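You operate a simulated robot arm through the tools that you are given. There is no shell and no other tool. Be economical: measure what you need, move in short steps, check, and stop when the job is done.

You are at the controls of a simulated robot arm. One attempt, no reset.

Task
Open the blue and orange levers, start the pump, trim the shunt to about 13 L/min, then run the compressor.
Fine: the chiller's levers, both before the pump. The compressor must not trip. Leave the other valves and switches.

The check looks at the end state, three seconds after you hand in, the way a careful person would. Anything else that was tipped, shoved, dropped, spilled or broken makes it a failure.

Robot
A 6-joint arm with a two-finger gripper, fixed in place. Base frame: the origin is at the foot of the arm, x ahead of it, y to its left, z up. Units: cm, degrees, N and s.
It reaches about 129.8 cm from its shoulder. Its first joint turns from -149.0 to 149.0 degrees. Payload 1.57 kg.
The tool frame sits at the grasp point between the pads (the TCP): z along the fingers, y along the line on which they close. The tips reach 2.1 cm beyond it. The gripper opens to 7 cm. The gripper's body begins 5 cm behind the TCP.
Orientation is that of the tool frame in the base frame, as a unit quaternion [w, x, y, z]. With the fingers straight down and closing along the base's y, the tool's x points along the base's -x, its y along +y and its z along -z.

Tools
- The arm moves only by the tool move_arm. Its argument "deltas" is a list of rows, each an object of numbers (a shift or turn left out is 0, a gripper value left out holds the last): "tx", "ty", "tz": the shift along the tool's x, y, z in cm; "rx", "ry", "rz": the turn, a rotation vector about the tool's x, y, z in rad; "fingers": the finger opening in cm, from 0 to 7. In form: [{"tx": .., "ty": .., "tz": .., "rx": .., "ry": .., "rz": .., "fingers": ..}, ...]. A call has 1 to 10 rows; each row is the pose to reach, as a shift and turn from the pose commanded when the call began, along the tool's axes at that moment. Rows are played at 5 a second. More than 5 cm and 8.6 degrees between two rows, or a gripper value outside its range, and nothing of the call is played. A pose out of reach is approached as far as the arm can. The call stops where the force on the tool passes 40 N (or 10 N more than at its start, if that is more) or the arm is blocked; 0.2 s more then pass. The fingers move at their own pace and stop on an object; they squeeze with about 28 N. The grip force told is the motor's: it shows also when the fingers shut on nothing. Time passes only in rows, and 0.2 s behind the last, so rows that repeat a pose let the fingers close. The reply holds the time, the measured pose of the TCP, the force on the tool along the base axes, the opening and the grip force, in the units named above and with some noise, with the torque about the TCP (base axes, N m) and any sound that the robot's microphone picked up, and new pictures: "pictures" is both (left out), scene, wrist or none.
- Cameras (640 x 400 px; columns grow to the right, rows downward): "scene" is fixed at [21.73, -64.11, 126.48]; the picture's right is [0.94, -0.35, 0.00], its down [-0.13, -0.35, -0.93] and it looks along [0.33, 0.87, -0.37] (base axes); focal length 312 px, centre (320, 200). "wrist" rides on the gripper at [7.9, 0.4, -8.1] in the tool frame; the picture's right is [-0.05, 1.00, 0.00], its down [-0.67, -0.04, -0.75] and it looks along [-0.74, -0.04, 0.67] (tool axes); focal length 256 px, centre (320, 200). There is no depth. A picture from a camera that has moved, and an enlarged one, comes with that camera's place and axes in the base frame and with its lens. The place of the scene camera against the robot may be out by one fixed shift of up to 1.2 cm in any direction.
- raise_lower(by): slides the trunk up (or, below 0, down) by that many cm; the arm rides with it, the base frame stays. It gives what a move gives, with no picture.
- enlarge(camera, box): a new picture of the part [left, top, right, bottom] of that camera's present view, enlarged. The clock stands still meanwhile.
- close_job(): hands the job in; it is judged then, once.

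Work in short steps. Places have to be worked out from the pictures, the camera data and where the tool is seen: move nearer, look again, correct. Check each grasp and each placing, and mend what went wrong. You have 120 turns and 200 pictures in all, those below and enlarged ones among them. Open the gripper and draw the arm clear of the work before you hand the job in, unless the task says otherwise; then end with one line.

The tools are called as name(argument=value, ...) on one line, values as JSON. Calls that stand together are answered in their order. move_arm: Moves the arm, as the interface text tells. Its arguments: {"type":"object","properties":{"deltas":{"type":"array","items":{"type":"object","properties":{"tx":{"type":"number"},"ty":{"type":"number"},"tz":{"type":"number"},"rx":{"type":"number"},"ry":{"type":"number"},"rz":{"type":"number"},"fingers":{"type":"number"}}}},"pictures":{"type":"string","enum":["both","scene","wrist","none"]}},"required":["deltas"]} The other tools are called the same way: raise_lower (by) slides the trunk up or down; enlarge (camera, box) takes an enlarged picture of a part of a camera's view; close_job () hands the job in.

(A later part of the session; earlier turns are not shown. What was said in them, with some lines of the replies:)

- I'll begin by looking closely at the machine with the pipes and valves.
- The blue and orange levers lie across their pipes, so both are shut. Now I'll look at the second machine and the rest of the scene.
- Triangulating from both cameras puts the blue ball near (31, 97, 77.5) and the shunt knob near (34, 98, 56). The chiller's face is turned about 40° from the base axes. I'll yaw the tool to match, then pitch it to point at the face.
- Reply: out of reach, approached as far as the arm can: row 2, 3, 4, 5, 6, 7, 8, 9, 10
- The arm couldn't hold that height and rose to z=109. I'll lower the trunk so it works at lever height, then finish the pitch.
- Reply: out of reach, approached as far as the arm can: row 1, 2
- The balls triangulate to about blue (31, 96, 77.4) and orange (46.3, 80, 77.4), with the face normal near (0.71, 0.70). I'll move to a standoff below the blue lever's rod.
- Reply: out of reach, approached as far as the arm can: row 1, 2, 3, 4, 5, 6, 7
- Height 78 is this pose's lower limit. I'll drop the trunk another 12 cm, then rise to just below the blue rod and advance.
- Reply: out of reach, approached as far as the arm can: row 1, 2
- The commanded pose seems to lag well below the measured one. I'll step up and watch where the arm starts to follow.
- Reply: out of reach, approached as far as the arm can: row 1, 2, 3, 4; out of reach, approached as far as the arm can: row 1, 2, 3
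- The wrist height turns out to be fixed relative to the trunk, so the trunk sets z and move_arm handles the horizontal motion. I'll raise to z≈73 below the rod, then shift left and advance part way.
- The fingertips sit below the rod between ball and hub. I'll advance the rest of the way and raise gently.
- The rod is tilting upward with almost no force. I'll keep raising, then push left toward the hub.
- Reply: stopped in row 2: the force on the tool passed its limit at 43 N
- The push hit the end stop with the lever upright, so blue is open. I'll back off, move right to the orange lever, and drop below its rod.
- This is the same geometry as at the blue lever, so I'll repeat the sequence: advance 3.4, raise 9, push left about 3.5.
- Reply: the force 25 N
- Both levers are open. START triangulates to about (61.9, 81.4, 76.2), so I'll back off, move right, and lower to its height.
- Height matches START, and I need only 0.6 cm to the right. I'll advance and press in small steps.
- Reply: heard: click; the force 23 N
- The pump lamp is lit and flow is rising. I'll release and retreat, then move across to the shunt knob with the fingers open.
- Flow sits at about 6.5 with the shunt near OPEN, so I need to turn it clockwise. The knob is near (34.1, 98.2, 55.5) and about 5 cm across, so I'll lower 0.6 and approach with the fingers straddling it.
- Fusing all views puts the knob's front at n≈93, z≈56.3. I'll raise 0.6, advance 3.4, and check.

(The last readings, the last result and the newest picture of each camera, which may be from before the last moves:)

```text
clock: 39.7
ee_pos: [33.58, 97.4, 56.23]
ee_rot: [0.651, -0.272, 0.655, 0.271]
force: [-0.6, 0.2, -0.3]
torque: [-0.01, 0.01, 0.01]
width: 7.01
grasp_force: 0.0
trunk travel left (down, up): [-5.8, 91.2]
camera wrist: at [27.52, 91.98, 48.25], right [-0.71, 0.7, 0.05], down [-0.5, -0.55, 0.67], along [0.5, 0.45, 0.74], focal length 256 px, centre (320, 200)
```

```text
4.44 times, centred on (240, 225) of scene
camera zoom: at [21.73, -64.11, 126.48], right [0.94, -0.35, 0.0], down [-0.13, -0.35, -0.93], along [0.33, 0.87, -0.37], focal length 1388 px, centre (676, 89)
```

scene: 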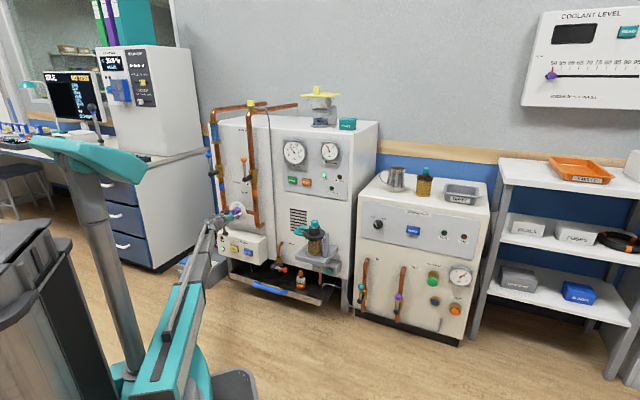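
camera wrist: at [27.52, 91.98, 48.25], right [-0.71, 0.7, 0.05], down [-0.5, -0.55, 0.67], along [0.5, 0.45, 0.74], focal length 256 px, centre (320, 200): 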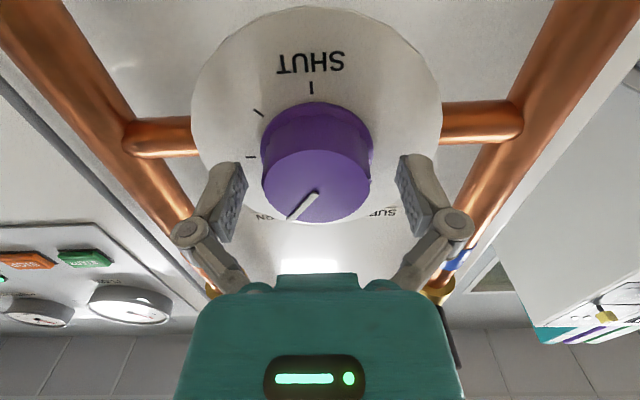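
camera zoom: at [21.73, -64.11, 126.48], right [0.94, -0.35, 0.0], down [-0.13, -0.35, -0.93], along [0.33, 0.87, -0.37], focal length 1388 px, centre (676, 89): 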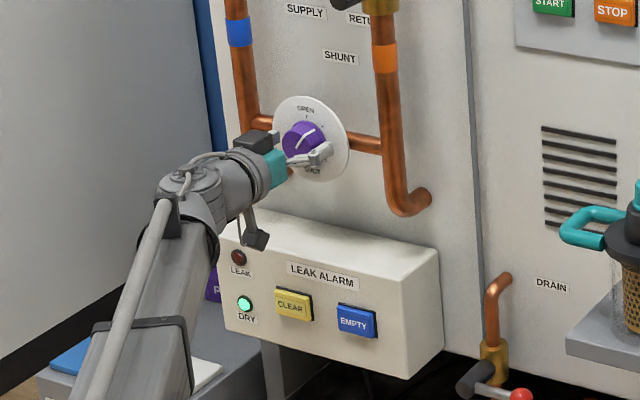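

The tips straddle the knob, overlapping it by about 2 cm. I'll close the fingers.

move_arm(deltas=[{"fingers": 4}, {"fingers": 4}, {"fingers": 4}, {"fingers": 4}])

```text
clock: 40.7
ee_pos: [33.46, 97.18, 56.19]
ee_rot: [0.651, -0.271, 0.656, 0.271]
force: [0.2, -16.9, -4.6]
torque: [0.03, -0.08, -0.21]
width: 4.75
grasp_force: 32.3
trunk travel left (down, up): [-5.8, 91.2]
camera wrist: at [27.56, 91.86, 48.27], right [-0.71, 0.71, 0.05], down [-0.5, -0.55, 0.67], along [0.5, 0.45, 0.74], focal length 256 px, centre (320, 200)
```

scene: 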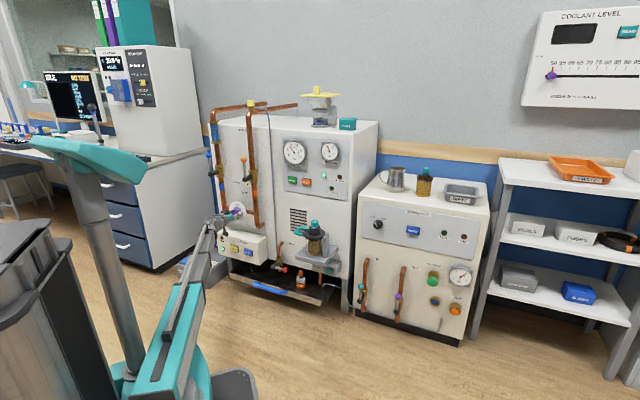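
wrist: 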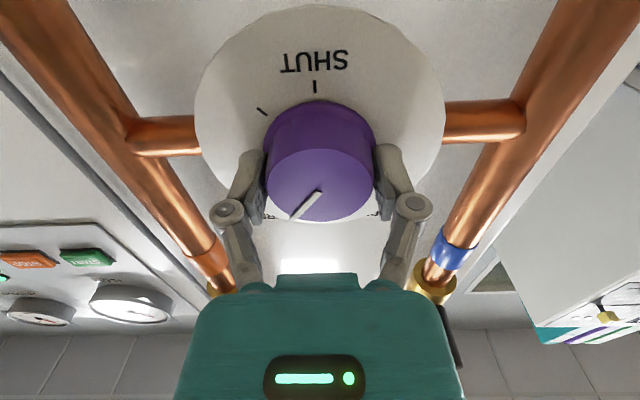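

The knob is gripped, with a slight side load. I'll ease that off and turn clockwise about 30°, then read the gauge.

move_arm(deltas=[{"ty": -0.15, "tz": -0.15}, {"ty": -0.15, "tz": -0.15, "rz": 0.13}, {"ty": -0.15, "tz": -0.15, "rz": 0.26}, {"ty": -0.15, "tz": -0.15, "rz": 0.39}, {"ty": -0.15, "tz": -0.15, "rz": 0.52}, {"ty": -0.15, "tz": -0.15, "rz": 0.52}])

enlarge(camera="scene", box=[270, 130, 370, 210])

```text
clock: 42.1
ee_pos: [33.79, 97.2, 56.16]
ee_rot: [0.56, -0.093, 0.703, 0.429]
force: [17.6, 8.4, 5.8]
torque: [-0.06, 0.07, 0.08]
width: 4.74
grasp_force: 31.7
trunk travel left (down, up): [-5.8, 91.2]
camera wrist: at [24.87, 94.52, 49.52], right [-0.59, 0.59, 0.55], down [-0.27, -0.78, 0.56], along [0.76, 0.19, 0.62], focal length 256 px, centre (320, 200)
```

scene: 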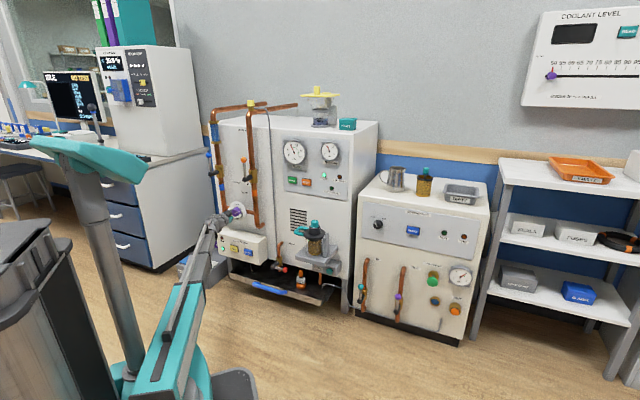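
wrist: 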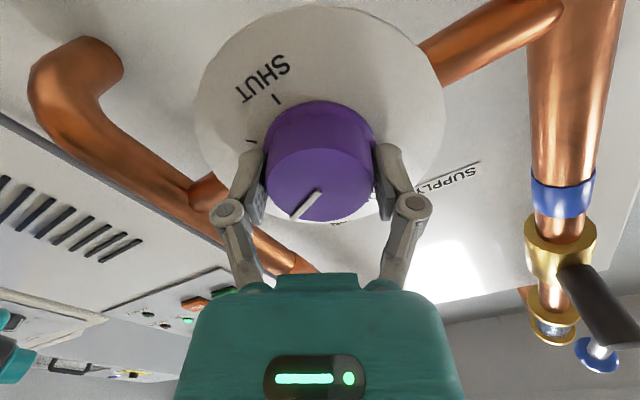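

```text
5.00 times, centred on (320, 170) of scene
camera zoom: at [21.73, -64.11, 126.48], right [0.94, -0.35, 0.0], down [-0.13, -0.35, -0.93], along [0.33, 0.87, -0.37], focal length 1562 px, centre (320, 350)
```

zoom: 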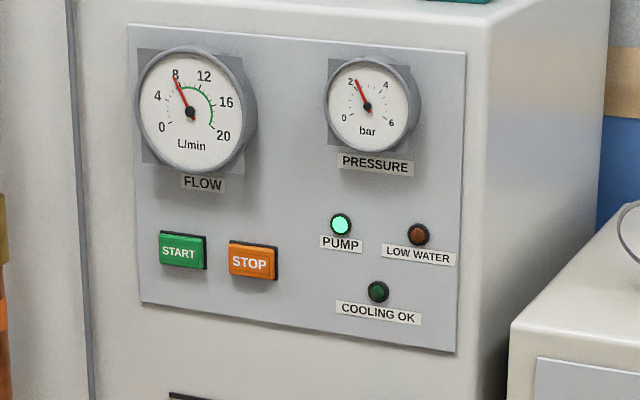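

The knob turns with the gripper and flow is now about 8. I'll wait briefly for it to settle and ease the axial load.

move_arm(deltas=[{"tz": 0.1}, {"tz": 0.1}, {"tz": 0.1}, {"tz": 0.1}, {"tz": 0.1}, {"tz": 0.1}], pictures="none")

enlarge(camera="scene", box=[280, 135, 320, 175])

```text
clock: 43.5
ee_pos: [33.64, 97.18, 56.17]
ee_rot: [0.559, -0.093, 0.703, 0.429]
force: [9.7, -7.6, -0.1]
torque: [0.01, -0.07, -0.25]
width: 4.77
grasp_force: 32.5
trunk travel left (down, up): [-5.8, 91.2]
```

```text
10.00 times, centred on (300, 155) of scene
camera zoom: at [21.73, -64.11, 126.48], right [0.94, -0.35, 0.0], down [-0.13, -0.35, -0.93], along [0.33, 0.87, -0.37], focal length 3123 px, centre (520, 650)
```

zoom: 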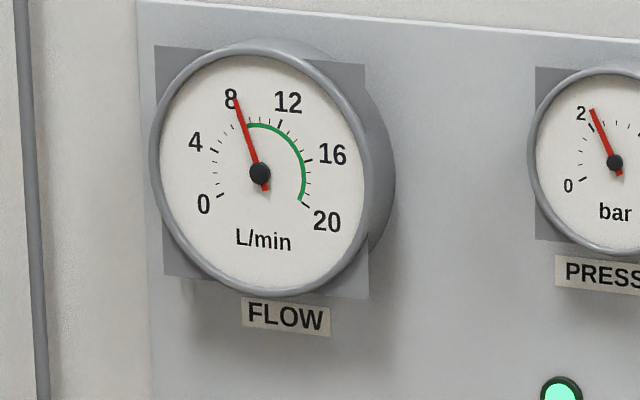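

Flow is around 8.7, roughly 2 L/min per 30°. I'll turn another 45° or so.

move_arm(deltas=[{"rz": 0.13}, {"rz": 0.26}, {"rz": 0.39}, {"rz": 0.52}, {"rz": 0.65}, {"rz": 0.78}, {"rz": 0.78}, {"rz": 0.78}, {"rz": 0.78}, {"rz": 0.78}], pictures="wrist")

enlarge(camera="scene", box=[280, 135, 320, 175])

```text
clock: 45.7
ee_pos: [33.62, 97.54, 56.17]
ee_rot: [0.354, 0.179, 0.687, 0.609]
force: [-0.9, 1.5, -11.6]
torque: [-0.11, 0.19, 0.02]
width: 4.71
grasp_force: 5.6
trunk travel left (down, up): [-5.8, 91.2]
camera wrist: at [22.4, 97.11, 54.34], right [-0.15, 0.16, 0.98], down [-0.06, -0.99, 0.15], along [0.99, -0.04, 0.16], focal length 256 px, centre (320, 200)
```

wrist: 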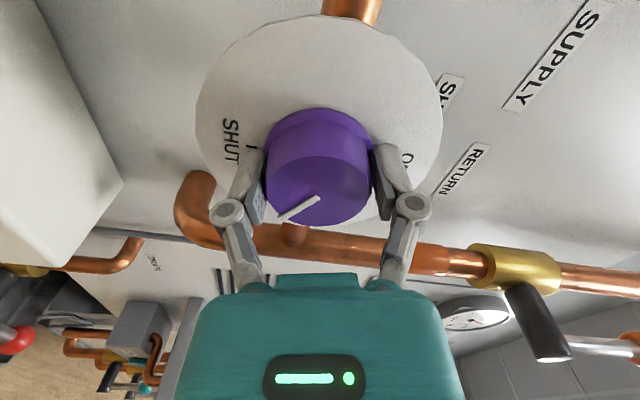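

```text
10.00 times, centred on (300, 155) of scene
camera zoom: at [21.73, -64.11, 126.48], right [0.94, -0.35, 0.0], down [-0.13, -0.35, -0.93], along [0.33, 0.87, -0.37], focal length 3123 px, centre (520, 650)
```

zoom: 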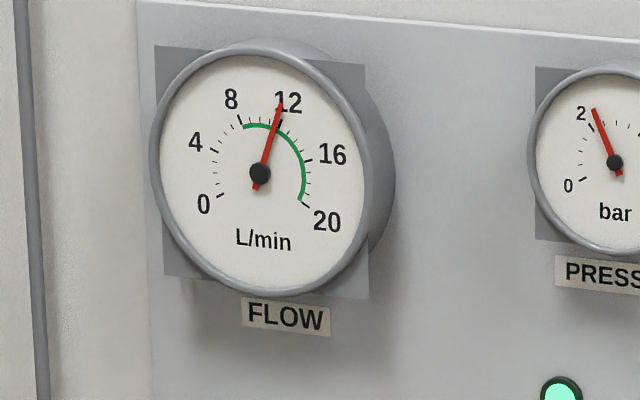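

Flow reads about 11.8, so roughly 15° more is needed.

move_arm(deltas=[{"rz": 0.1, "fingers": 3.5}, {"rz": 0.2}, {"rz": 0.27}, {"rz": 0.27}, {"rz": 0.27}, {"rz": 0.27}, {"rz": 0.27}], pictures="wrist")

enlarge(camera="scene", box=[280, 135, 320, 175])

```text
clock: 46.5
ee_pos: [33.74, 97.22, 55.96]
ee_rot: [0.283, 0.249, 0.677, 0.633]
force: [-1.7, -2.1, 43.4]
torque: [0.64, -0.66, -0.3]
width: 4.51
grasp_force: 32.3
out of reach, approached as far as the arm can: row 2, 3
trunk travel left (down, up): [-5.8, 91.2]
stopped in row 3: the force on the tool passed its limit at 48 N (the readings are from after the stop); the commanded pose is now the measured one
camera wrist: at [22.33, 96.95, 56.2], right [0.02, 0.04, 1.0], down [-0.04, -1.0, 0.04], along [1.0, -0.04, -0.02], focal length 256 px, centre (320, 200)
```

wrist: 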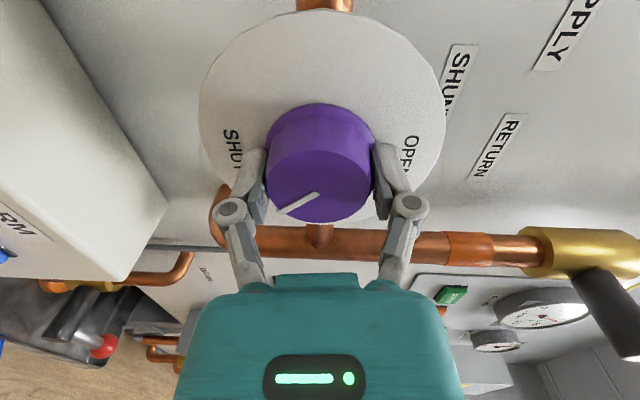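

```text
10.00 times, centred on (300, 155) of scene
camera zoom: at [21.73, -64.11, 126.48], right [0.94, -0.35, 0.0], down [-0.13, -0.35, -0.93], along [0.33, 0.87, -0.37], focal length 3123 px, centre (520, 650)
```

zoom: 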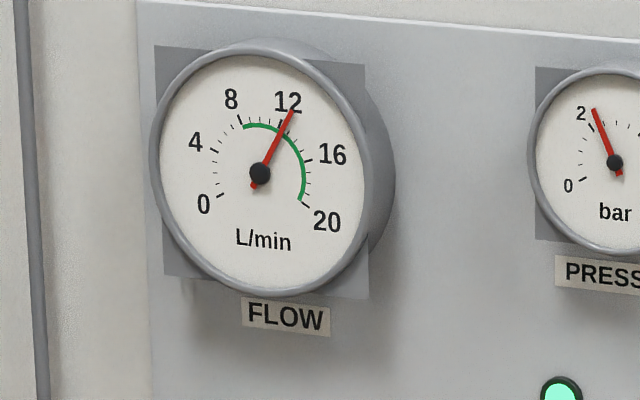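

Flow is near 12.7 and still settling. The 43 N load is vertical, because the fingers now close vertically and sit off-centre. I'll open to release it and wait for the flow to settle.

move_arm(deltas=[{"fingers": 7}, {"fingers": 7}, {"fingers": 7}, {"fingers": 7}, {"fingers": 7}, {"fingers": 7}, {"fingers": 7}], pictures="wrist")

enlarge(camera="scene", box=[280, 135, 320, 175])

enlarge(camera="scene", box=[200, 170, 290, 260])

```text
clock: 48.1
ee_pos: [33.67, 97.31, 55.57]
ee_rot: [0.28, 0.252, 0.678, 0.631]
force: [-0.5, 0.2, -0.1]
torque: [0.0, 0.01, 0.02]
width: 7.01
grasp_force: 0.0
trunk travel left (down, up): [-5.8, 91.2]
camera wrist: at [22.42, 97.14, 55.69], right [0.03, 0.04, 1.0], down [-0.04, -1.0, 0.04], along [1.0, -0.04, -0.02], focal length 256 px, centre (320, 200)
```

wrist: 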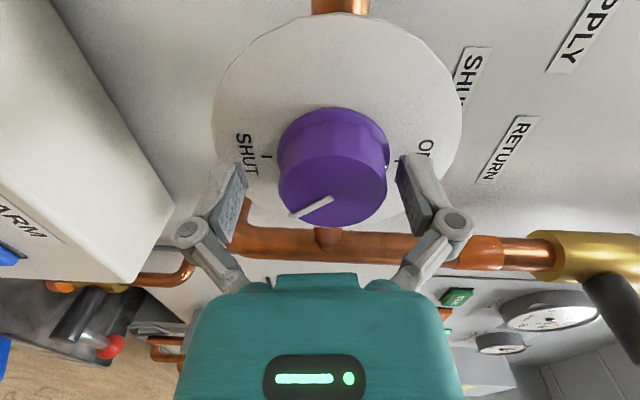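

```text
10.00 times, centred on (300, 155) of scene
camera zoom: at [21.73, -64.11, 126.48], right [0.94, -0.35, 0.0], down [-0.13, -0.35, -0.93], along [0.33, 0.87, -0.37], focal length 3123 px, centre (520, 650)
```

zoom: 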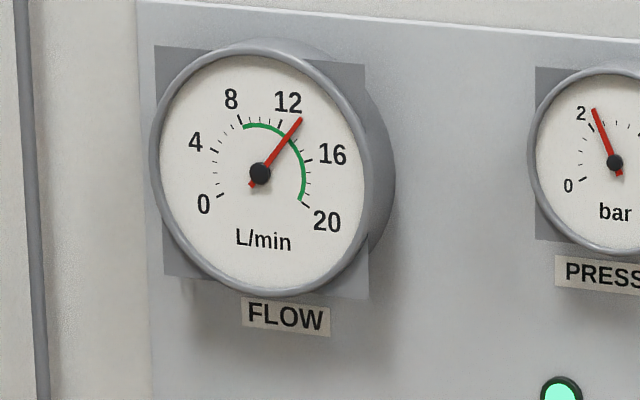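

```text
4.44 times, centred on (245, 215) of scene
camera zoom: at [21.73, -64.11, 126.48], right [0.94, -0.35, 0.0], down [-0.13, -0.35, -0.93], along [0.33, 0.87, -0.37], focal length 1388 px, centre (653, 133)
```

zoom: 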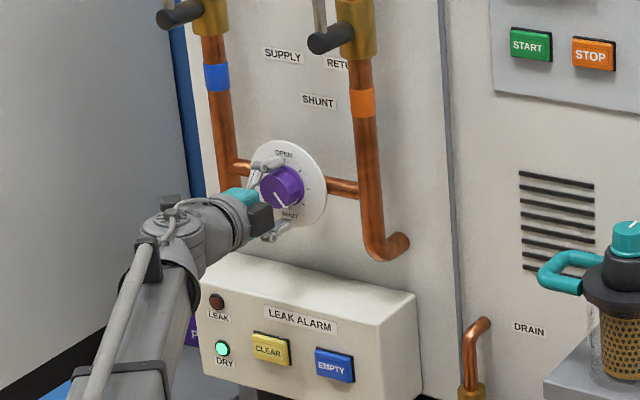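

Flow reads about 13.1. I'll withdraw straight back, then recheck the gauge and the COOLING lamp.

move_arm(deltas=[{"tz": -2.5}, {"tz": -6}, {"tz": -10}, {"tz": -14}], pictures="none")

enlarge(camera="scene", box=[280, 135, 320, 175])

enlarge(camera="scene", box=[270, 130, 370, 210])

enlarge(camera="scene", box=[350, 195, 450, 265])

```text
clock: 49.1
ee_pos: [23.94, 87.39, 55.39]
ee_rot: [0.281, 0.25, 0.681, 0.628]
force: [-0.9, 1.1, -0.3]
torque: [0.01, 0.04, -0.06]
width: 7.01
grasp_force: 0.0
out of reach, approached as far as the arm can: row 2, 3, 4
trunk travel left (down, up): [-5.8, 91.2]
```

```text
10.00 times, centred on (300, 155) of scene
camera zoom: at [21.73, -64.11, 126.48], right [0.94, -0.35, 0.0], down [-0.13, -0.35, -0.93], along [0.33, 0.87, -0.37], focal length 3123 px, centre (520, 650)
```

zoom: 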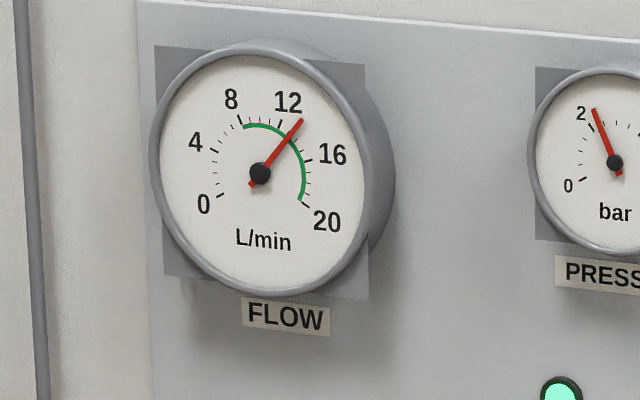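

```text
5.00 times, centred on (320, 170) of scene
camera zoom: at [21.73, -64.11, 126.48], right [0.94, -0.35, 0.0], down [-0.13, -0.35, -0.93], along [0.33, 0.87, -0.37], focal length 1562 px, centre (320, 350)
```

zoom: 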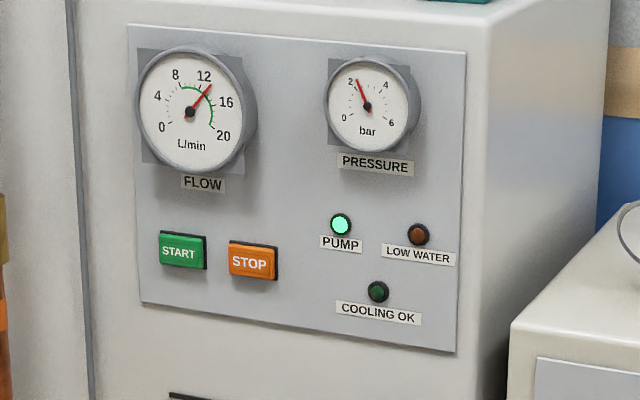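

```text
5.71 times, centred on (400, 230) of scene
camera zoom: at [21.73, -64.11, 126.48], right [0.94, -0.35, 0.0], down [-0.13, -0.35, -0.93], along [0.33, 0.87, -0.37], focal length 1785 px, centre (-137, 29)
```

zoom: 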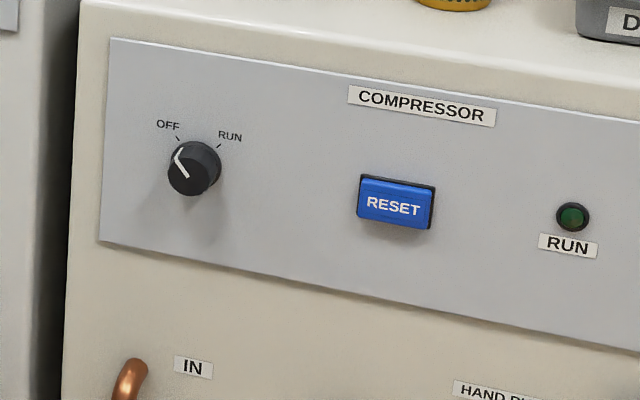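

Flow has settled at about 13, but COOLING OK is still dark; it may need time. I'll raise above the strainer and unroll the wrist while waiting.

raise_lower(by=26)

move_arm(deltas=[{"rz": -0.15}, {"rz": -0.3}, {"rz": -0.45}, {"rz": -0.6}, {"rz": -0.75}, {"rz": -0.9}, {"rz": -1.05}, {"rz": -1.2}, {"rz": -1.35}, {"rz": -1.5}], pictures="none")

enlarge(camera="scene", box=[270, 130, 370, 210])

```text
clock: 51.7
ee_pos: [23.83, 87.45, 81.31]
ee_rot: [0.281, 0.25, 0.681, 0.629]
force: [-0.1, -0.5, -0.4]
torque: [0.0, -0.03, 0.0]
width: 7.0
grasp_force: 0.0
trunk travel left (down, up): [-31.8, 65.2]
```

```text
clock: 53.9
ee_pos: [23.85, 87.38, 81.34]
ee_rot: [0.634, -0.282, 0.669, 0.267]
force: [-0.4, 0.5, 0.4]
torque: [-0.02, -0.02, -0.01]
width: 6.98
grasp_force: 0.0
trunk travel left (down, up): [-31.8, 65.2]
```

```text
5.00 times, centred on (320, 170) of scene
camera zoom: at [21.73, -64.11, 126.48], right [0.94, -0.35, 0.0], down [-0.13, -0.35, -0.93], along [0.33, 0.87, -0.37], focal length 1562 px, centre (320, 350)
```

zoom: 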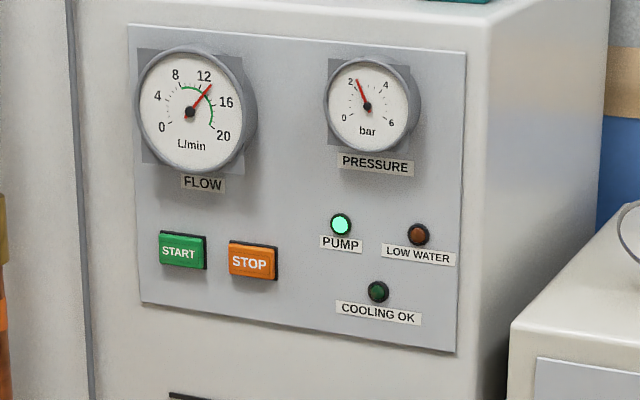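

COOLING OK is still dark. I'll carry on across to the compressor panel and keep watching.

move_arm(deltas=[{"ty": -4.7, "ry": -0.054}, {"ty": -9.4, "ry": -0.054}, {"ty": -14.1, "ry": -0.054}, {"ty": -18.8, "ry": -0.054}, {"ty": -23.5, "ry": -0.054}, {"ty": -28.2, "ry": -0.054}, {"ty": -32.9, "ry": -0.054}, {"ty": -37.6, "ry": -0.054}], pictures="scene")

move_arm(deltas=[{"ty": -4.7}, {"ty": -9.4}, {"ty": -14.1}, {"ty": -18.8}, {"ty": -23.5}, {"ty": -28.2}, {"ty": -32.9, "tz": 2}, {"ty": -37.6, "tz": 3.4}])

enlarge(camera="scene", box=[270, 130, 370, 210])

```text
clock: 55.7
ee_pos: [51.07, 61.14, 82.37]
ee_rot: [0.652, -0.274, 0.652, 0.275]
force: [-0.1, 0.3, -0.5]
torque: [0.03, 0.0, 0.01]
width: 7.01
grasp_force: 0.0
out of reach, approached as far as the arm can: row 1, 2, 3, 4, 5, 6, 7, 8
trunk travel left (down, up): [-31.8, 65.2]
```

scene: 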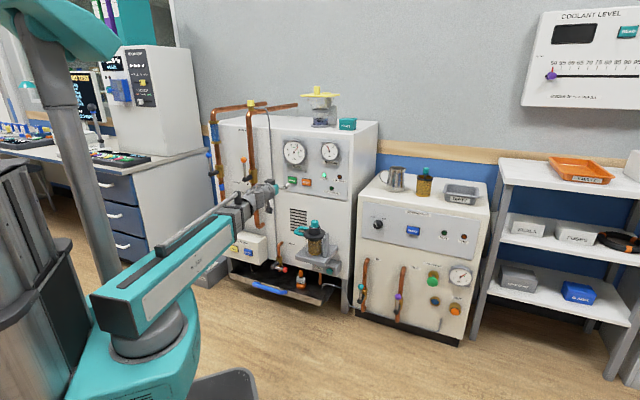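

```text
refused: row 7 steps farther than a row can; nothing moved
```

```text
5.00 times, centred on (320, 170) of scene
camera zoom: at [21.73, -64.11, 126.48], right [0.94, -0.35, 0.0], down [-0.13, -0.35, -0.93], along [0.33, 0.87, -0.37], focal length 1562 px, centre (320, 350)
```

zoom: 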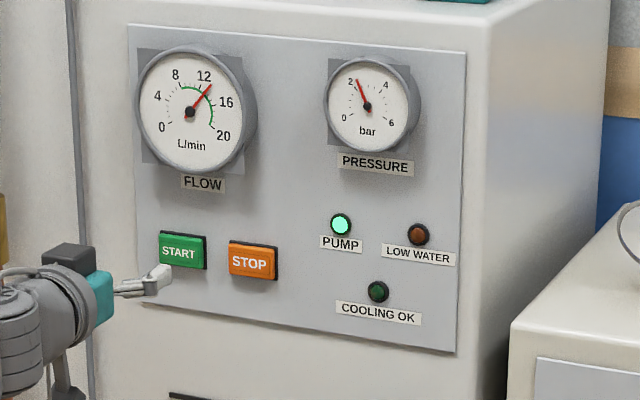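

move_arm(deltas=[{"ty": -4.7}, {"ty": -9.4}, {"ty": -14.1}, {"ty": -18.8}, {"ty": -23.5}, {"ty": -28.2}, {"ty": -32.9}, {"ty": -37}, {"ty": -38.4, "tz": 2.5}])

enlarge(camera="scene", box=[270, 130, 370, 210])

```text
clock: 57.7
ee_pos: [80.23, 36.14, 82.32]
ee_rot: [0.651, -0.274, 0.653, 0.275]
force: [0.4, 0.1, 0.6]
torque: [0.01, 0.05, -0.01]
width: 6.99
grasp_force: 0.0
trunk travel left (down, up): [-31.8, 65.2]
camera wrist: at [74.21, 30.63, 74.3], right [-0.72, 0.7, 0.06], down [-0.49, -0.56, 0.67], along [0.5, 0.45, 0.74], focal length 256 px, centre (320, 200)
```

scene: 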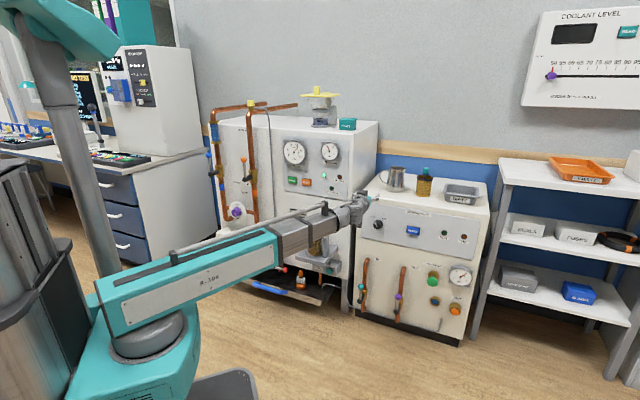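
wrist: 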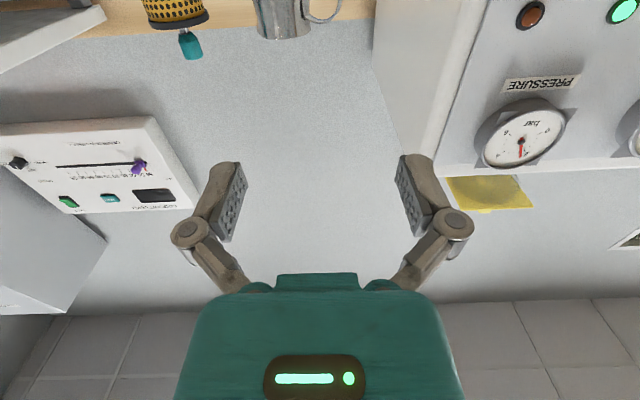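

```text
5.00 times, centred on (320, 170) of scene
camera zoom: at [21.73, -64.11, 126.48], right [0.94, -0.35, 0.0], down [-0.13, -0.35, -0.93], along [0.33, 0.87, -0.37], focal length 1562 px, centre (320, 350)
```

zoom: 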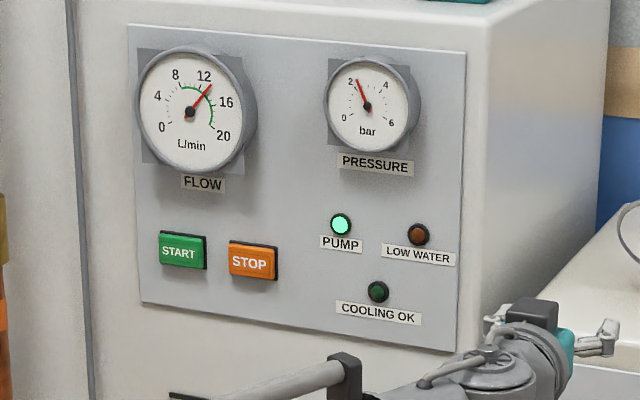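

Still dark after 10 s of steady flow. I'll lower to the compressor knob's height, staying well in front of the panel, and take a closer look.

raise_lower(by=-20.5)

move_arm(deltas=[{"tz": 0}, {"tz": 0}])

enlarge(camera="scene", box=[300, 130, 400, 210])

enlarge(camera="scene", box=[340, 250, 480, 340])

```text
clock: 60.0
ee_pos: [80.08, 36.15, 61.77]
ee_rot: [0.652, -0.274, 0.652, 0.274]
force: [-0.5, 0.9, 0.8]
torque: [0.0, 0.0, 0.01]
width: 6.98
grasp_force: 0.0
trunk travel left (down, up): [-11.3, 85.7]
```

```text
clock: 60.5
ee_pos: [80.1, 36.09, 61.73]
ee_rot: [0.651, -0.274, 0.652, 0.275]
force: [-0.3, -0.7, -0.2]
torque: [-0.03, -0.01, 0.0]
width: 6.95
grasp_force: 0.1
trunk travel left (down, up): [-11.3, 85.7]
camera wrist: at [74.17, 30.63, 53.79], right [-0.71, 0.7, 0.06], down [-0.49, -0.56, 0.67], along [0.5, 0.45, 0.74], focal length 256 px, centre (320, 200)
```

scene: 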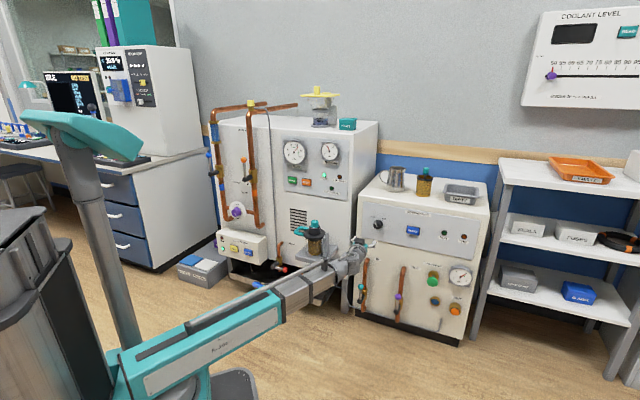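
wrist: 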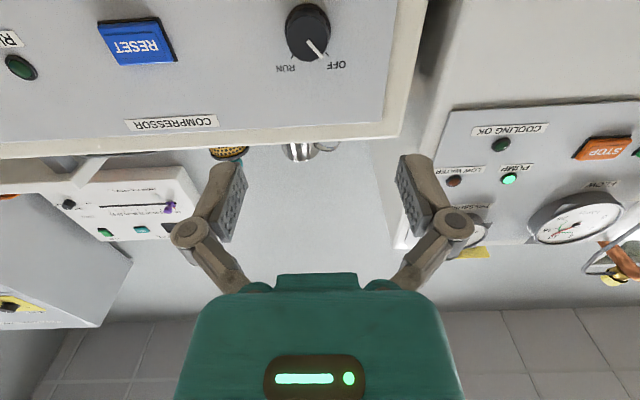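

```text
5.00 times, centred on (350, 170) of scene
camera zoom: at [21.73, -64.11, 126.48], right [0.94, -0.35, 0.0], down [-0.13, -0.35, -0.93], along [0.33, 0.87, -0.37], focal length 1562 px, centre (170, 350)
```

zoom: 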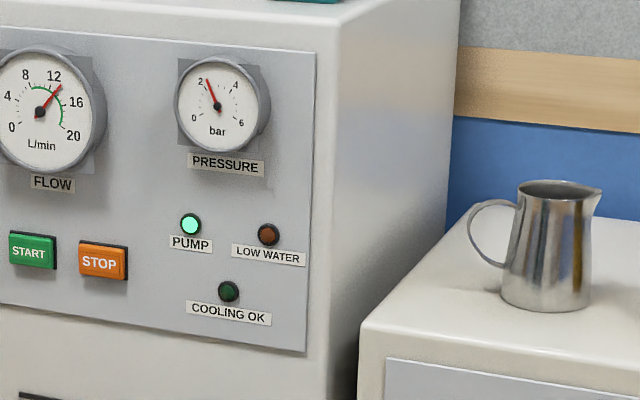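

```text
4.44 times, centred on (410, 295) of scene
camera zoom: at [21.73, -64.11, 126.48], right [0.94, -0.35, 0.0], down [-0.13, -0.35, -0.93], along [0.33, 0.87, -0.37], focal length 1388 px, centre (-80, -222)
```

zoom: 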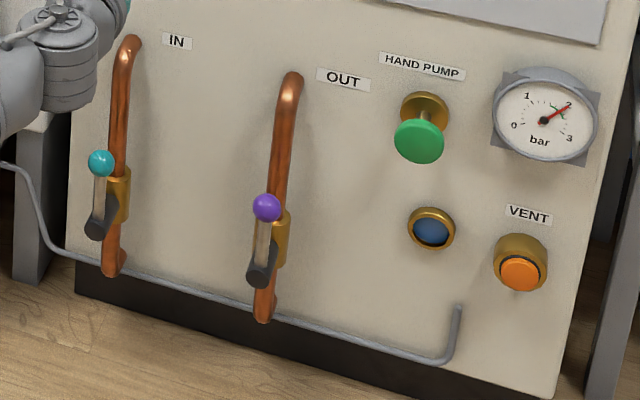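

The compressor's IN and OUT valves are already open. COOLING OK is still dark. I'll align with the run knob at about (93, 48.4, 60.6) and approach while time passes.

raise_lower(by=-1)

move_arm(deltas=[{"ty": -0.5, "tz": 4}, {"ty": -0.5, "tz": 8}, {"ty": -0.5, "tz": 12}, {"ty": -0.5, "tz": 12}, {"ty": -0.5, "tz": 12}, {"ty": -0.5, "tz": 12}, {"ty": -0.5, "tz": 12}, {"ty": -0.5, "tz": 12}, {"ty": -0.5, "tz": 12}, {"ty": -0.5, "tz": 12}])

enlarge(camera="scene", box=[300, 150, 420, 240])

```text
clock: 61.1
ee_pos: [80.19, 36.16, 60.79]
ee_rot: [0.651, -0.274, 0.652, 0.275]
force: [0.7, -0.3, -0.1]
torque: [-0.01, 0.03, 0.01]
width: 7.01
grasp_force: 0.2
trunk travel left (down, up): [-10.3, 86.7]
```

```text
clock: 63.3
ee_pos: [88.78, 44.39, 60.69]
ee_rot: [0.651, -0.274, 0.652, 0.274]
force: [0.1, 0.2, 0.3]
torque: [-0.02, -0.02, -0.02]
width: 6.98
grasp_force: 0.0
trunk travel left (down, up): [-10.3, 86.7]
camera wrist: at [82.9, 38.93, 52.78], right [-0.71, 0.7, 0.06], down [-0.49, -0.56, 0.67], along [0.5, 0.45, 0.74], focal length 256 px, centre (320, 200)
```

scene: 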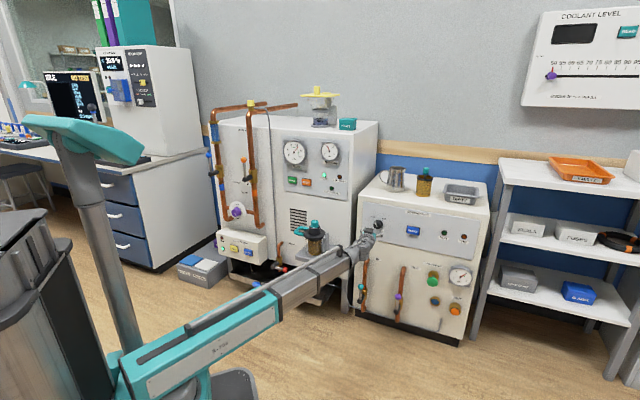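
wrist: 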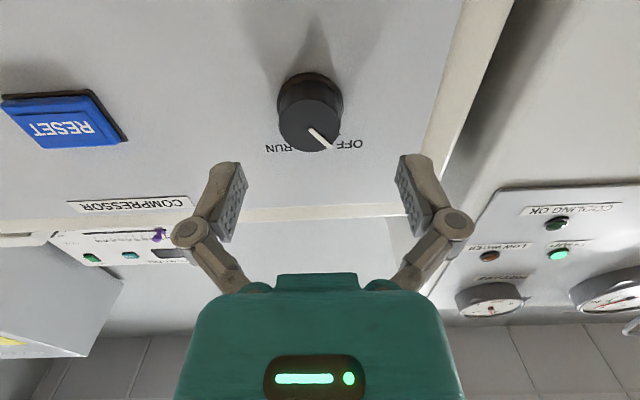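

```text
4.44 times, centred on (360, 195) of scene
camera zoom: at [21.73, -64.11, 126.48], right [0.94, -0.35, 0.0], down [-0.13, -0.35, -0.93], along [0.33, 0.87, -0.37], focal length 1388 px, centre (142, 222)
```

zoom: 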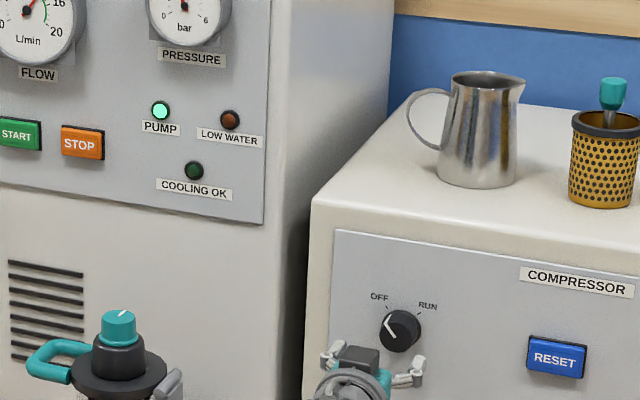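

The knob is about 3.8 cm across and centred about 0.5 cm to my right. I'll advance with the fingers open around it; COOLING OK is still dark.

move_arm(deltas=[{"ty": -0.5, "tz": 1.5}, {"ty": -0.5, "tz": 3}, {"ty": -0.5, "tz": 3.8}, {"ty": -0.5, "tz": 4.5}])

enlarge(camera="scene", box=[300, 150, 420, 240])

```text
clock: 64.3
ee_pos: [92.25, 47.25, 60.76]
ee_rot: [0.65, -0.274, 0.653, 0.275]
force: [0.6, -0.2, 0.4]
torque: [-0.02, 0.0, -0.02]
width: 7.0
grasp_force: 0.1
trunk travel left (down, up): [-10.3, 86.7]
camera wrist: at [86.42, 41.7, 52.78], right [-0.71, 0.7, 0.06], down [-0.49, -0.56, 0.67], along [0.5, 0.45, 0.74], focal length 256 px, centre (320, 200)
```

scene: 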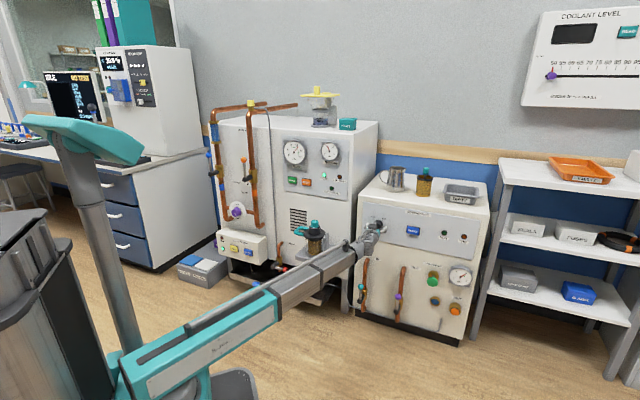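
wrist: 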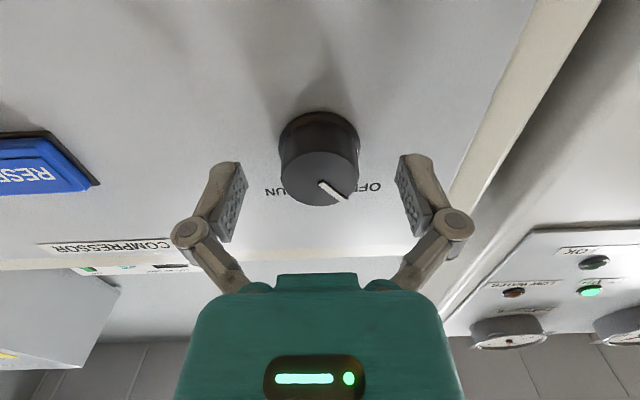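

```text
4.44 times, centred on (360, 195) of scene
camera zoom: at [21.73, -64.11, 126.48], right [0.94, -0.35, 0.0], down [-0.13, -0.35, -0.93], along [0.33, 0.87, -0.37], focal length 1388 px, centre (142, 222)
```

zoom: 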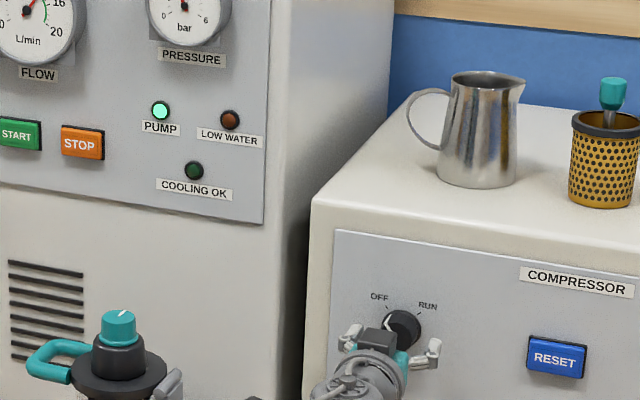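

I'll advance another 1 cm, then hold for several seconds to see whether COOLING OK comes on before running.

move_arm(deltas=[{"tz": 0.5}, {"tz": 1}, {"tz": 1}, {"tz": 1}, {"tz": 1}, {"tz": 1}, {"tz": 1}, {"tz": 1}, {"tz": 1}, {"tz": 1}], pictures="wrist")

move_arm(deltas=[{"tz": 0}, {"tz": 0}, {"tz": 0}, {"tz": 0}, {"tz": 0}, {"tz": 0}, {"tz": 0}, {"tz": 0}, {"tz": 0}, {"tz": 0}], pictures="none")

move_arm(deltas=[{"tz": 0}, {"tz": 0}, {"tz": 0}, {"tz": 0}, {"tz": 0}, {"tz": 0}, {"tz": 0}, {"tz": 0}, {"tz": 0}, {"tz": 0}], pictures="none")

enlarge(camera="scene", box=[270, 130, 370, 210])

```text
clock: 66.5
ee_pos: [93.03, 48.0, 60.68]
ee_rot: [0.651, -0.274, 0.652, 0.275]
force: [0.0, -0.9, -0.3]
torque: [-0.03, 0.0, 0.0]
width: 7.01
grasp_force: 0.0
trunk travel left (down, up): [-10.3, 86.7]
camera wrist: at [87.12, 42.48, 52.78], right [-0.71, 0.7, 0.06], down [-0.49, -0.56, 0.67], along [0.5, 0.45, 0.74], focal length 256 px, centre (320, 200)
```

wrist: 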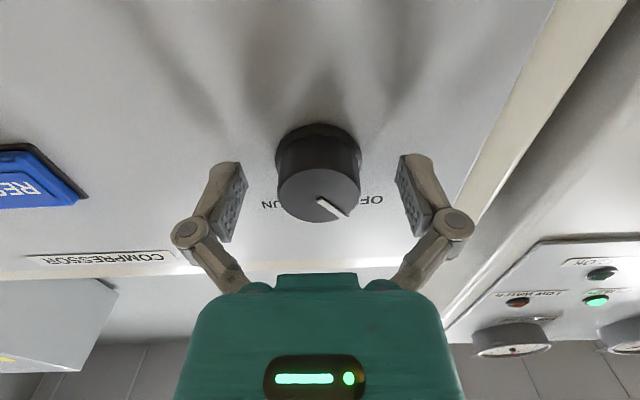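

```text
clock: 68.7
ee_pos: [93.09, 47.94, 60.78]
ee_rot: [0.651, -0.275, 0.652, 0.275]
force: [-0.5, 0.2, 1.3]
torque: [0.0, 0.0, 0.02]
width: 7.01
grasp_force: 0.1
trunk travel left (down, up): [-10.3, 86.7]
```

```text
clock: 70.9
ee_pos: [93.07, 47.86, 60.69]
ee_rot: [0.651, -0.274, 0.652, 0.275]
force: [-0.2, -0.7, 0.2]
torque: [-0.01, -0.01, -0.02]
width: 7.0
grasp_force: 0.1
trunk travel left (down, up): [-10.3, 86.7]
```

```text
5.00 times, centred on (320, 170) of scene
camera zoom: at [21.73, -64.11, 126.48], right [0.94, -0.35, 0.0], down [-0.13, -0.35, -0.93], along [0.33, 0.87, -0.37], focal length 1562 px, centre (320, 350)
```

zoom: 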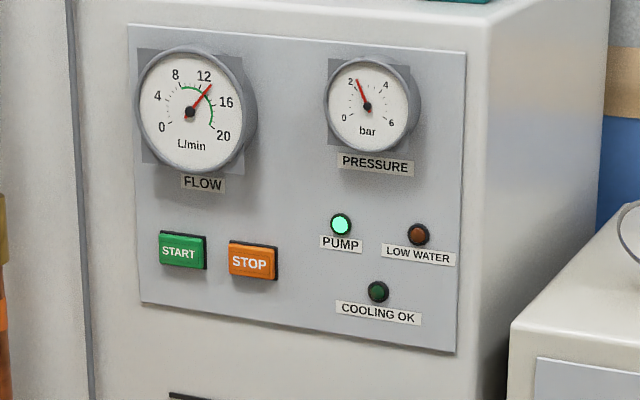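

Flow has been steady at 13 and in the green band for over 20 s with no fault lamps, so COOLING OK likely reports the running compressor. Both levers are open, so I'll grip the knob and turn it to RUN.

move_arm(deltas=[{"fingers": 2.5}, {"fingers": 2.5}, {"fingers": 2.5}, {"fingers": 2.5}], pictures="wrist")

```text
clock: 71.9
ee_pos: [93.12, 47.86, 60.67]
ee_rot: [0.65, -0.274, 0.653, 0.276]
force: [-0.9, -9.3, -1.4]
torque: [0.01, 0.07, -0.2]
width: 3.79
grasp_force: 31.6
trunk travel left (down, up): [-10.3, 86.7]
camera wrist: at [87.13, 42.39, 52.79], right [-0.71, 0.7, 0.06], down [-0.49, -0.56, 0.67], along [0.5, 0.45, 0.74], focal length 256 px, centre (320, 200)
```

wrist: 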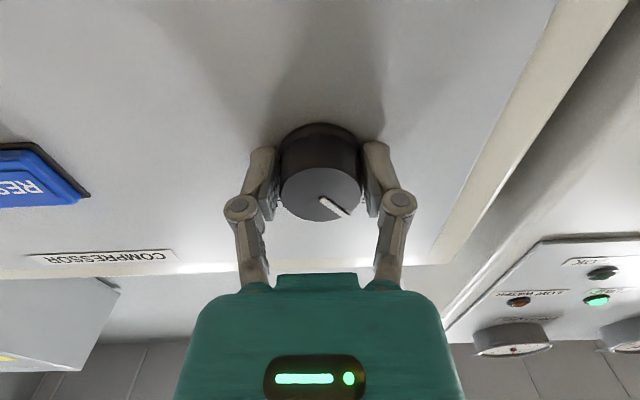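

The grip is good. I'm turning clockwise from OFF toward RUN.

move_arm(deltas=[{"rz": 0.14}, {"rz": 0.28}, {"rz": 0.42}, {"rz": 0.56}, {"rz": 0.7}, {"rz": 0.84}, {"rz": 0.98}, {"rz": 1.1}, {"rz": 1.1}], pictures="wrist")

enlarge(camera="scene", box=[320, 160, 480, 260])

```text
clock: 73.9
ee_pos: [92.99, 47.96, 60.94]
ee_rot: [0.411, 0.106, 0.699, 0.576]
force: [-9.4, 2.1, 7.0]
torque: [0.13, -0.12, 0.01]
width: 3.74
grasp_force: 31.8
trunk travel left (down, up): [-10.3, 86.7]
camera wrist: at [82.12, 47.28, 57.64], right [-0.29, 0.28, 0.92], down [-0.08, -0.96, 0.27], along [0.95, 0.0, 0.3], focal length 256 px, centre (320, 200)
```

wrist: 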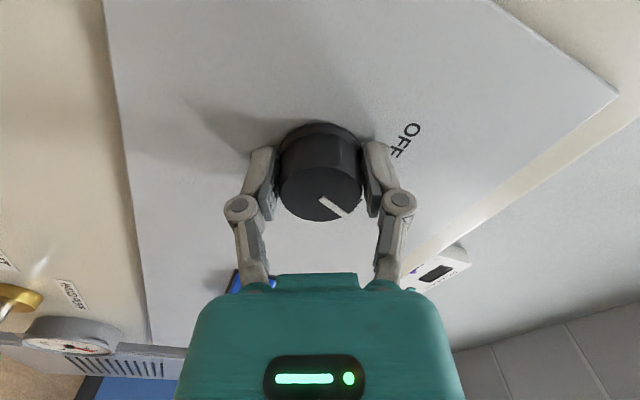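

```text
4.00 times, centred on (400, 210) of scene
camera zoom: at [21.73, -64.11, 126.48], right [0.94, -0.35, 0.0], down [-0.13, -0.35, -0.93], along [0.33, 0.87, -0.37], focal length 1249 px, centre (0, 160)
```

zoom: 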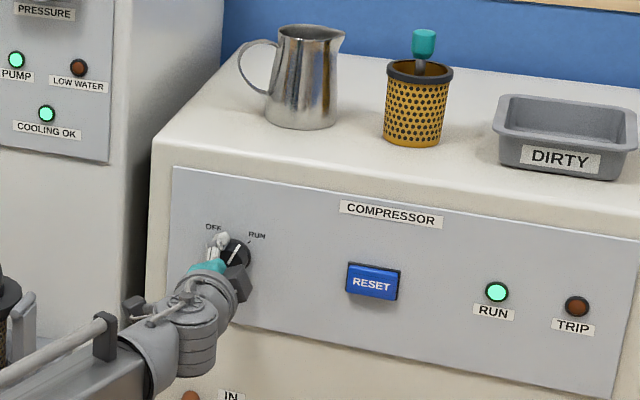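

RUN and COOLING OK are both lit and TRIP is off. I'll release the knob and check that it stays.

move_arm(deltas=[{"fingers": 7}, {"fingers": 7}, {"fingers": 7}, {"fingers": 7}, {"tz": -2}, {"tz": -6}, {"tz": -10.5}, {"tz": -15}], pictures="none")

enlarge(camera="scene", box=[320, 160, 480, 260])

enlarge(camera="scene", box=[280, 135, 320, 175])

```text
clock: 75.7
ee_pos: [82.51, 37.38, 60.73]
ee_rot: [0.411, 0.107, 0.699, 0.575]
force: [0.0, -0.1, -1.3]
torque: [-0.01, -0.03, 0.0]
width: 7.01
grasp_force: 0.0
trunk travel left (down, up): [-10.3, 86.7]
```

```text
4.00 times, centred on (400, 210) of scene
camera zoom: at [21.73, -64.11, 126.48], right [0.94, -0.35, 0.0], down [-0.13, -0.35, -0.93], along [0.33, 0.87, -0.37], focal length 1249 px, centre (0, 160)
```

zoom: 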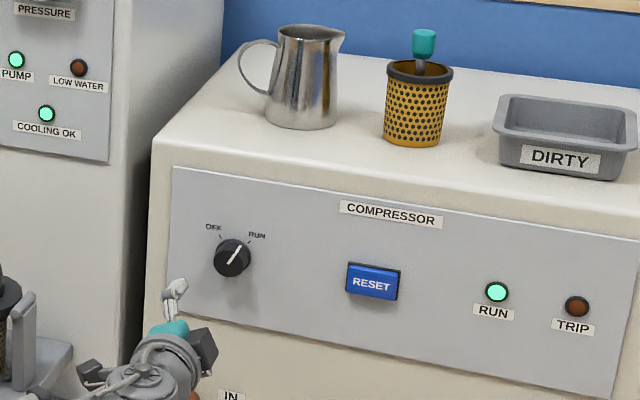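

```text
10.00 times, centred on (300, 155) of scene
camera zoom: at [21.73, -64.11, 126.48], right [0.94, -0.35, 0.0], down [-0.13, -0.35, -0.93], along [0.33, 0.87, -0.37], focal length 3123 px, centre (520, 650)
```

zoom: 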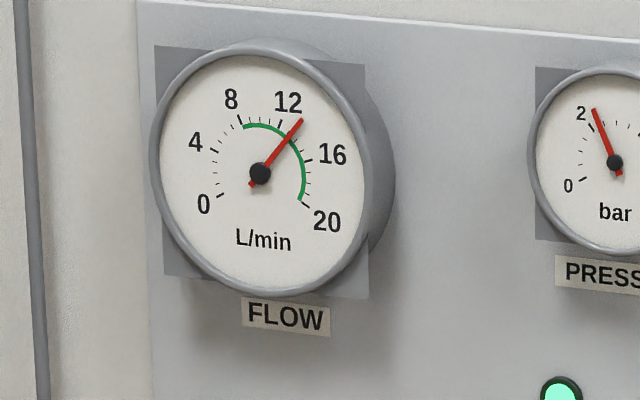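

The knob points at RUN and flow holds near 13. I'll draw further back, wait, and check the lamps, levers and drip tray once more.

move_arm(deltas=[{"tz": -4}, {"tz": -8}, {"tz": -12}, {"tz": -12}, {"tz": -12}, {"tz": -12}, {"tz": -12}, {"tz": -12}, {"tz": -12}, {"tz": -12}], pictures="none")

move_arm(deltas=[{"tz": 0}, {"tz": 0}, {"tz": 0}, {"tz": 0}, {"tz": 0}, {"tz": 0}, {"tz": 0}, {"tz": 0}, {"tz": 0}, {"tz": 0}], pictures="scene")

enlarge(camera="scene", box=[320, 160, 480, 260])

enlarge(camera="scene", box=[200, 110, 360, 310])

```text
clock: 77.9
ee_pos: [74.09, 28.67, 60.79]
ee_rot: [0.412, 0.107, 0.699, 0.575]
force: [1.0, 0.3, -0.1]
torque: [-0.03, 0.02, 0.03]
width: 7.0
grasp_force: 0.0
trunk travel left (down, up): [-10.3, 86.7]
```

```text
clock: 80.1
ee_pos: [74.23, 28.83, 60.73]
ee_rot: [0.412, 0.107, 0.699, 0.575]
force: [0.3, 0.2, 0.1]
torque: [-0.01, 0.04, 0.02]
width: 6.98
grasp_force: 0.0
trunk travel left (down, up): [-10.3, 86.7]
```

scene: 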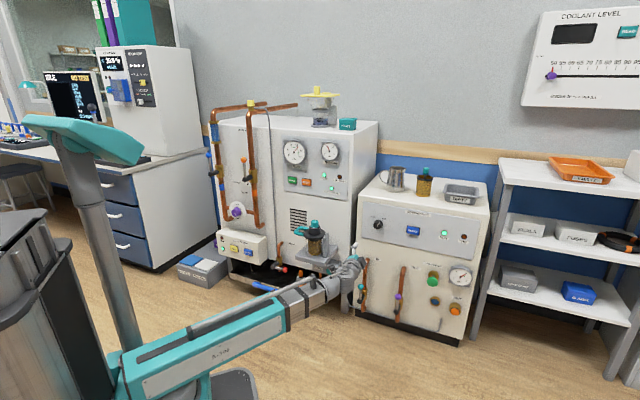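

```text
4.00 times, centred on (400, 210) of scene
camera zoom: at [21.73, -64.11, 126.48], right [0.94, -0.35, 0.0], down [-0.13, -0.35, -0.93], along [0.33, 0.87, -0.37], focal length 1249 px, centre (0, 160)
```

zoom: 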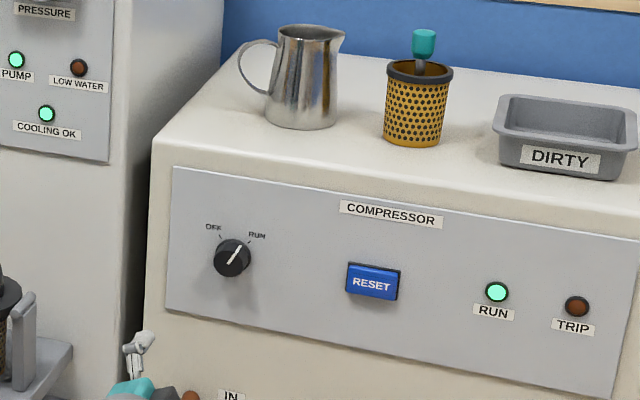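

```text
2.00 times, centred on (280, 210) of scene
camera zoom: at [21.73, -64.11, 126.48], right [0.94, -0.35, 0.0], down [-0.13, -0.35, -0.93], along [0.33, 0.87, -0.37], focal length 625 px, centre (400, 180)
```

zoom: 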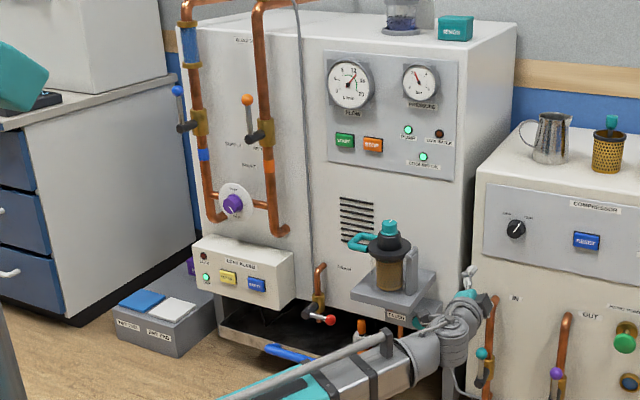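

Both levers are open, the pump and compressor are running, COOLING OK is lit, and there is no trip or leak. The arm is clear and the gripper open, so I'm handing in.

close_job()

```text
The job is handed in.
```

The blue and orange levers were opened before the pump was started, the shunt is trimmed to about 13 L/min, and the compressor is running with COOLING OK lit and no trip.
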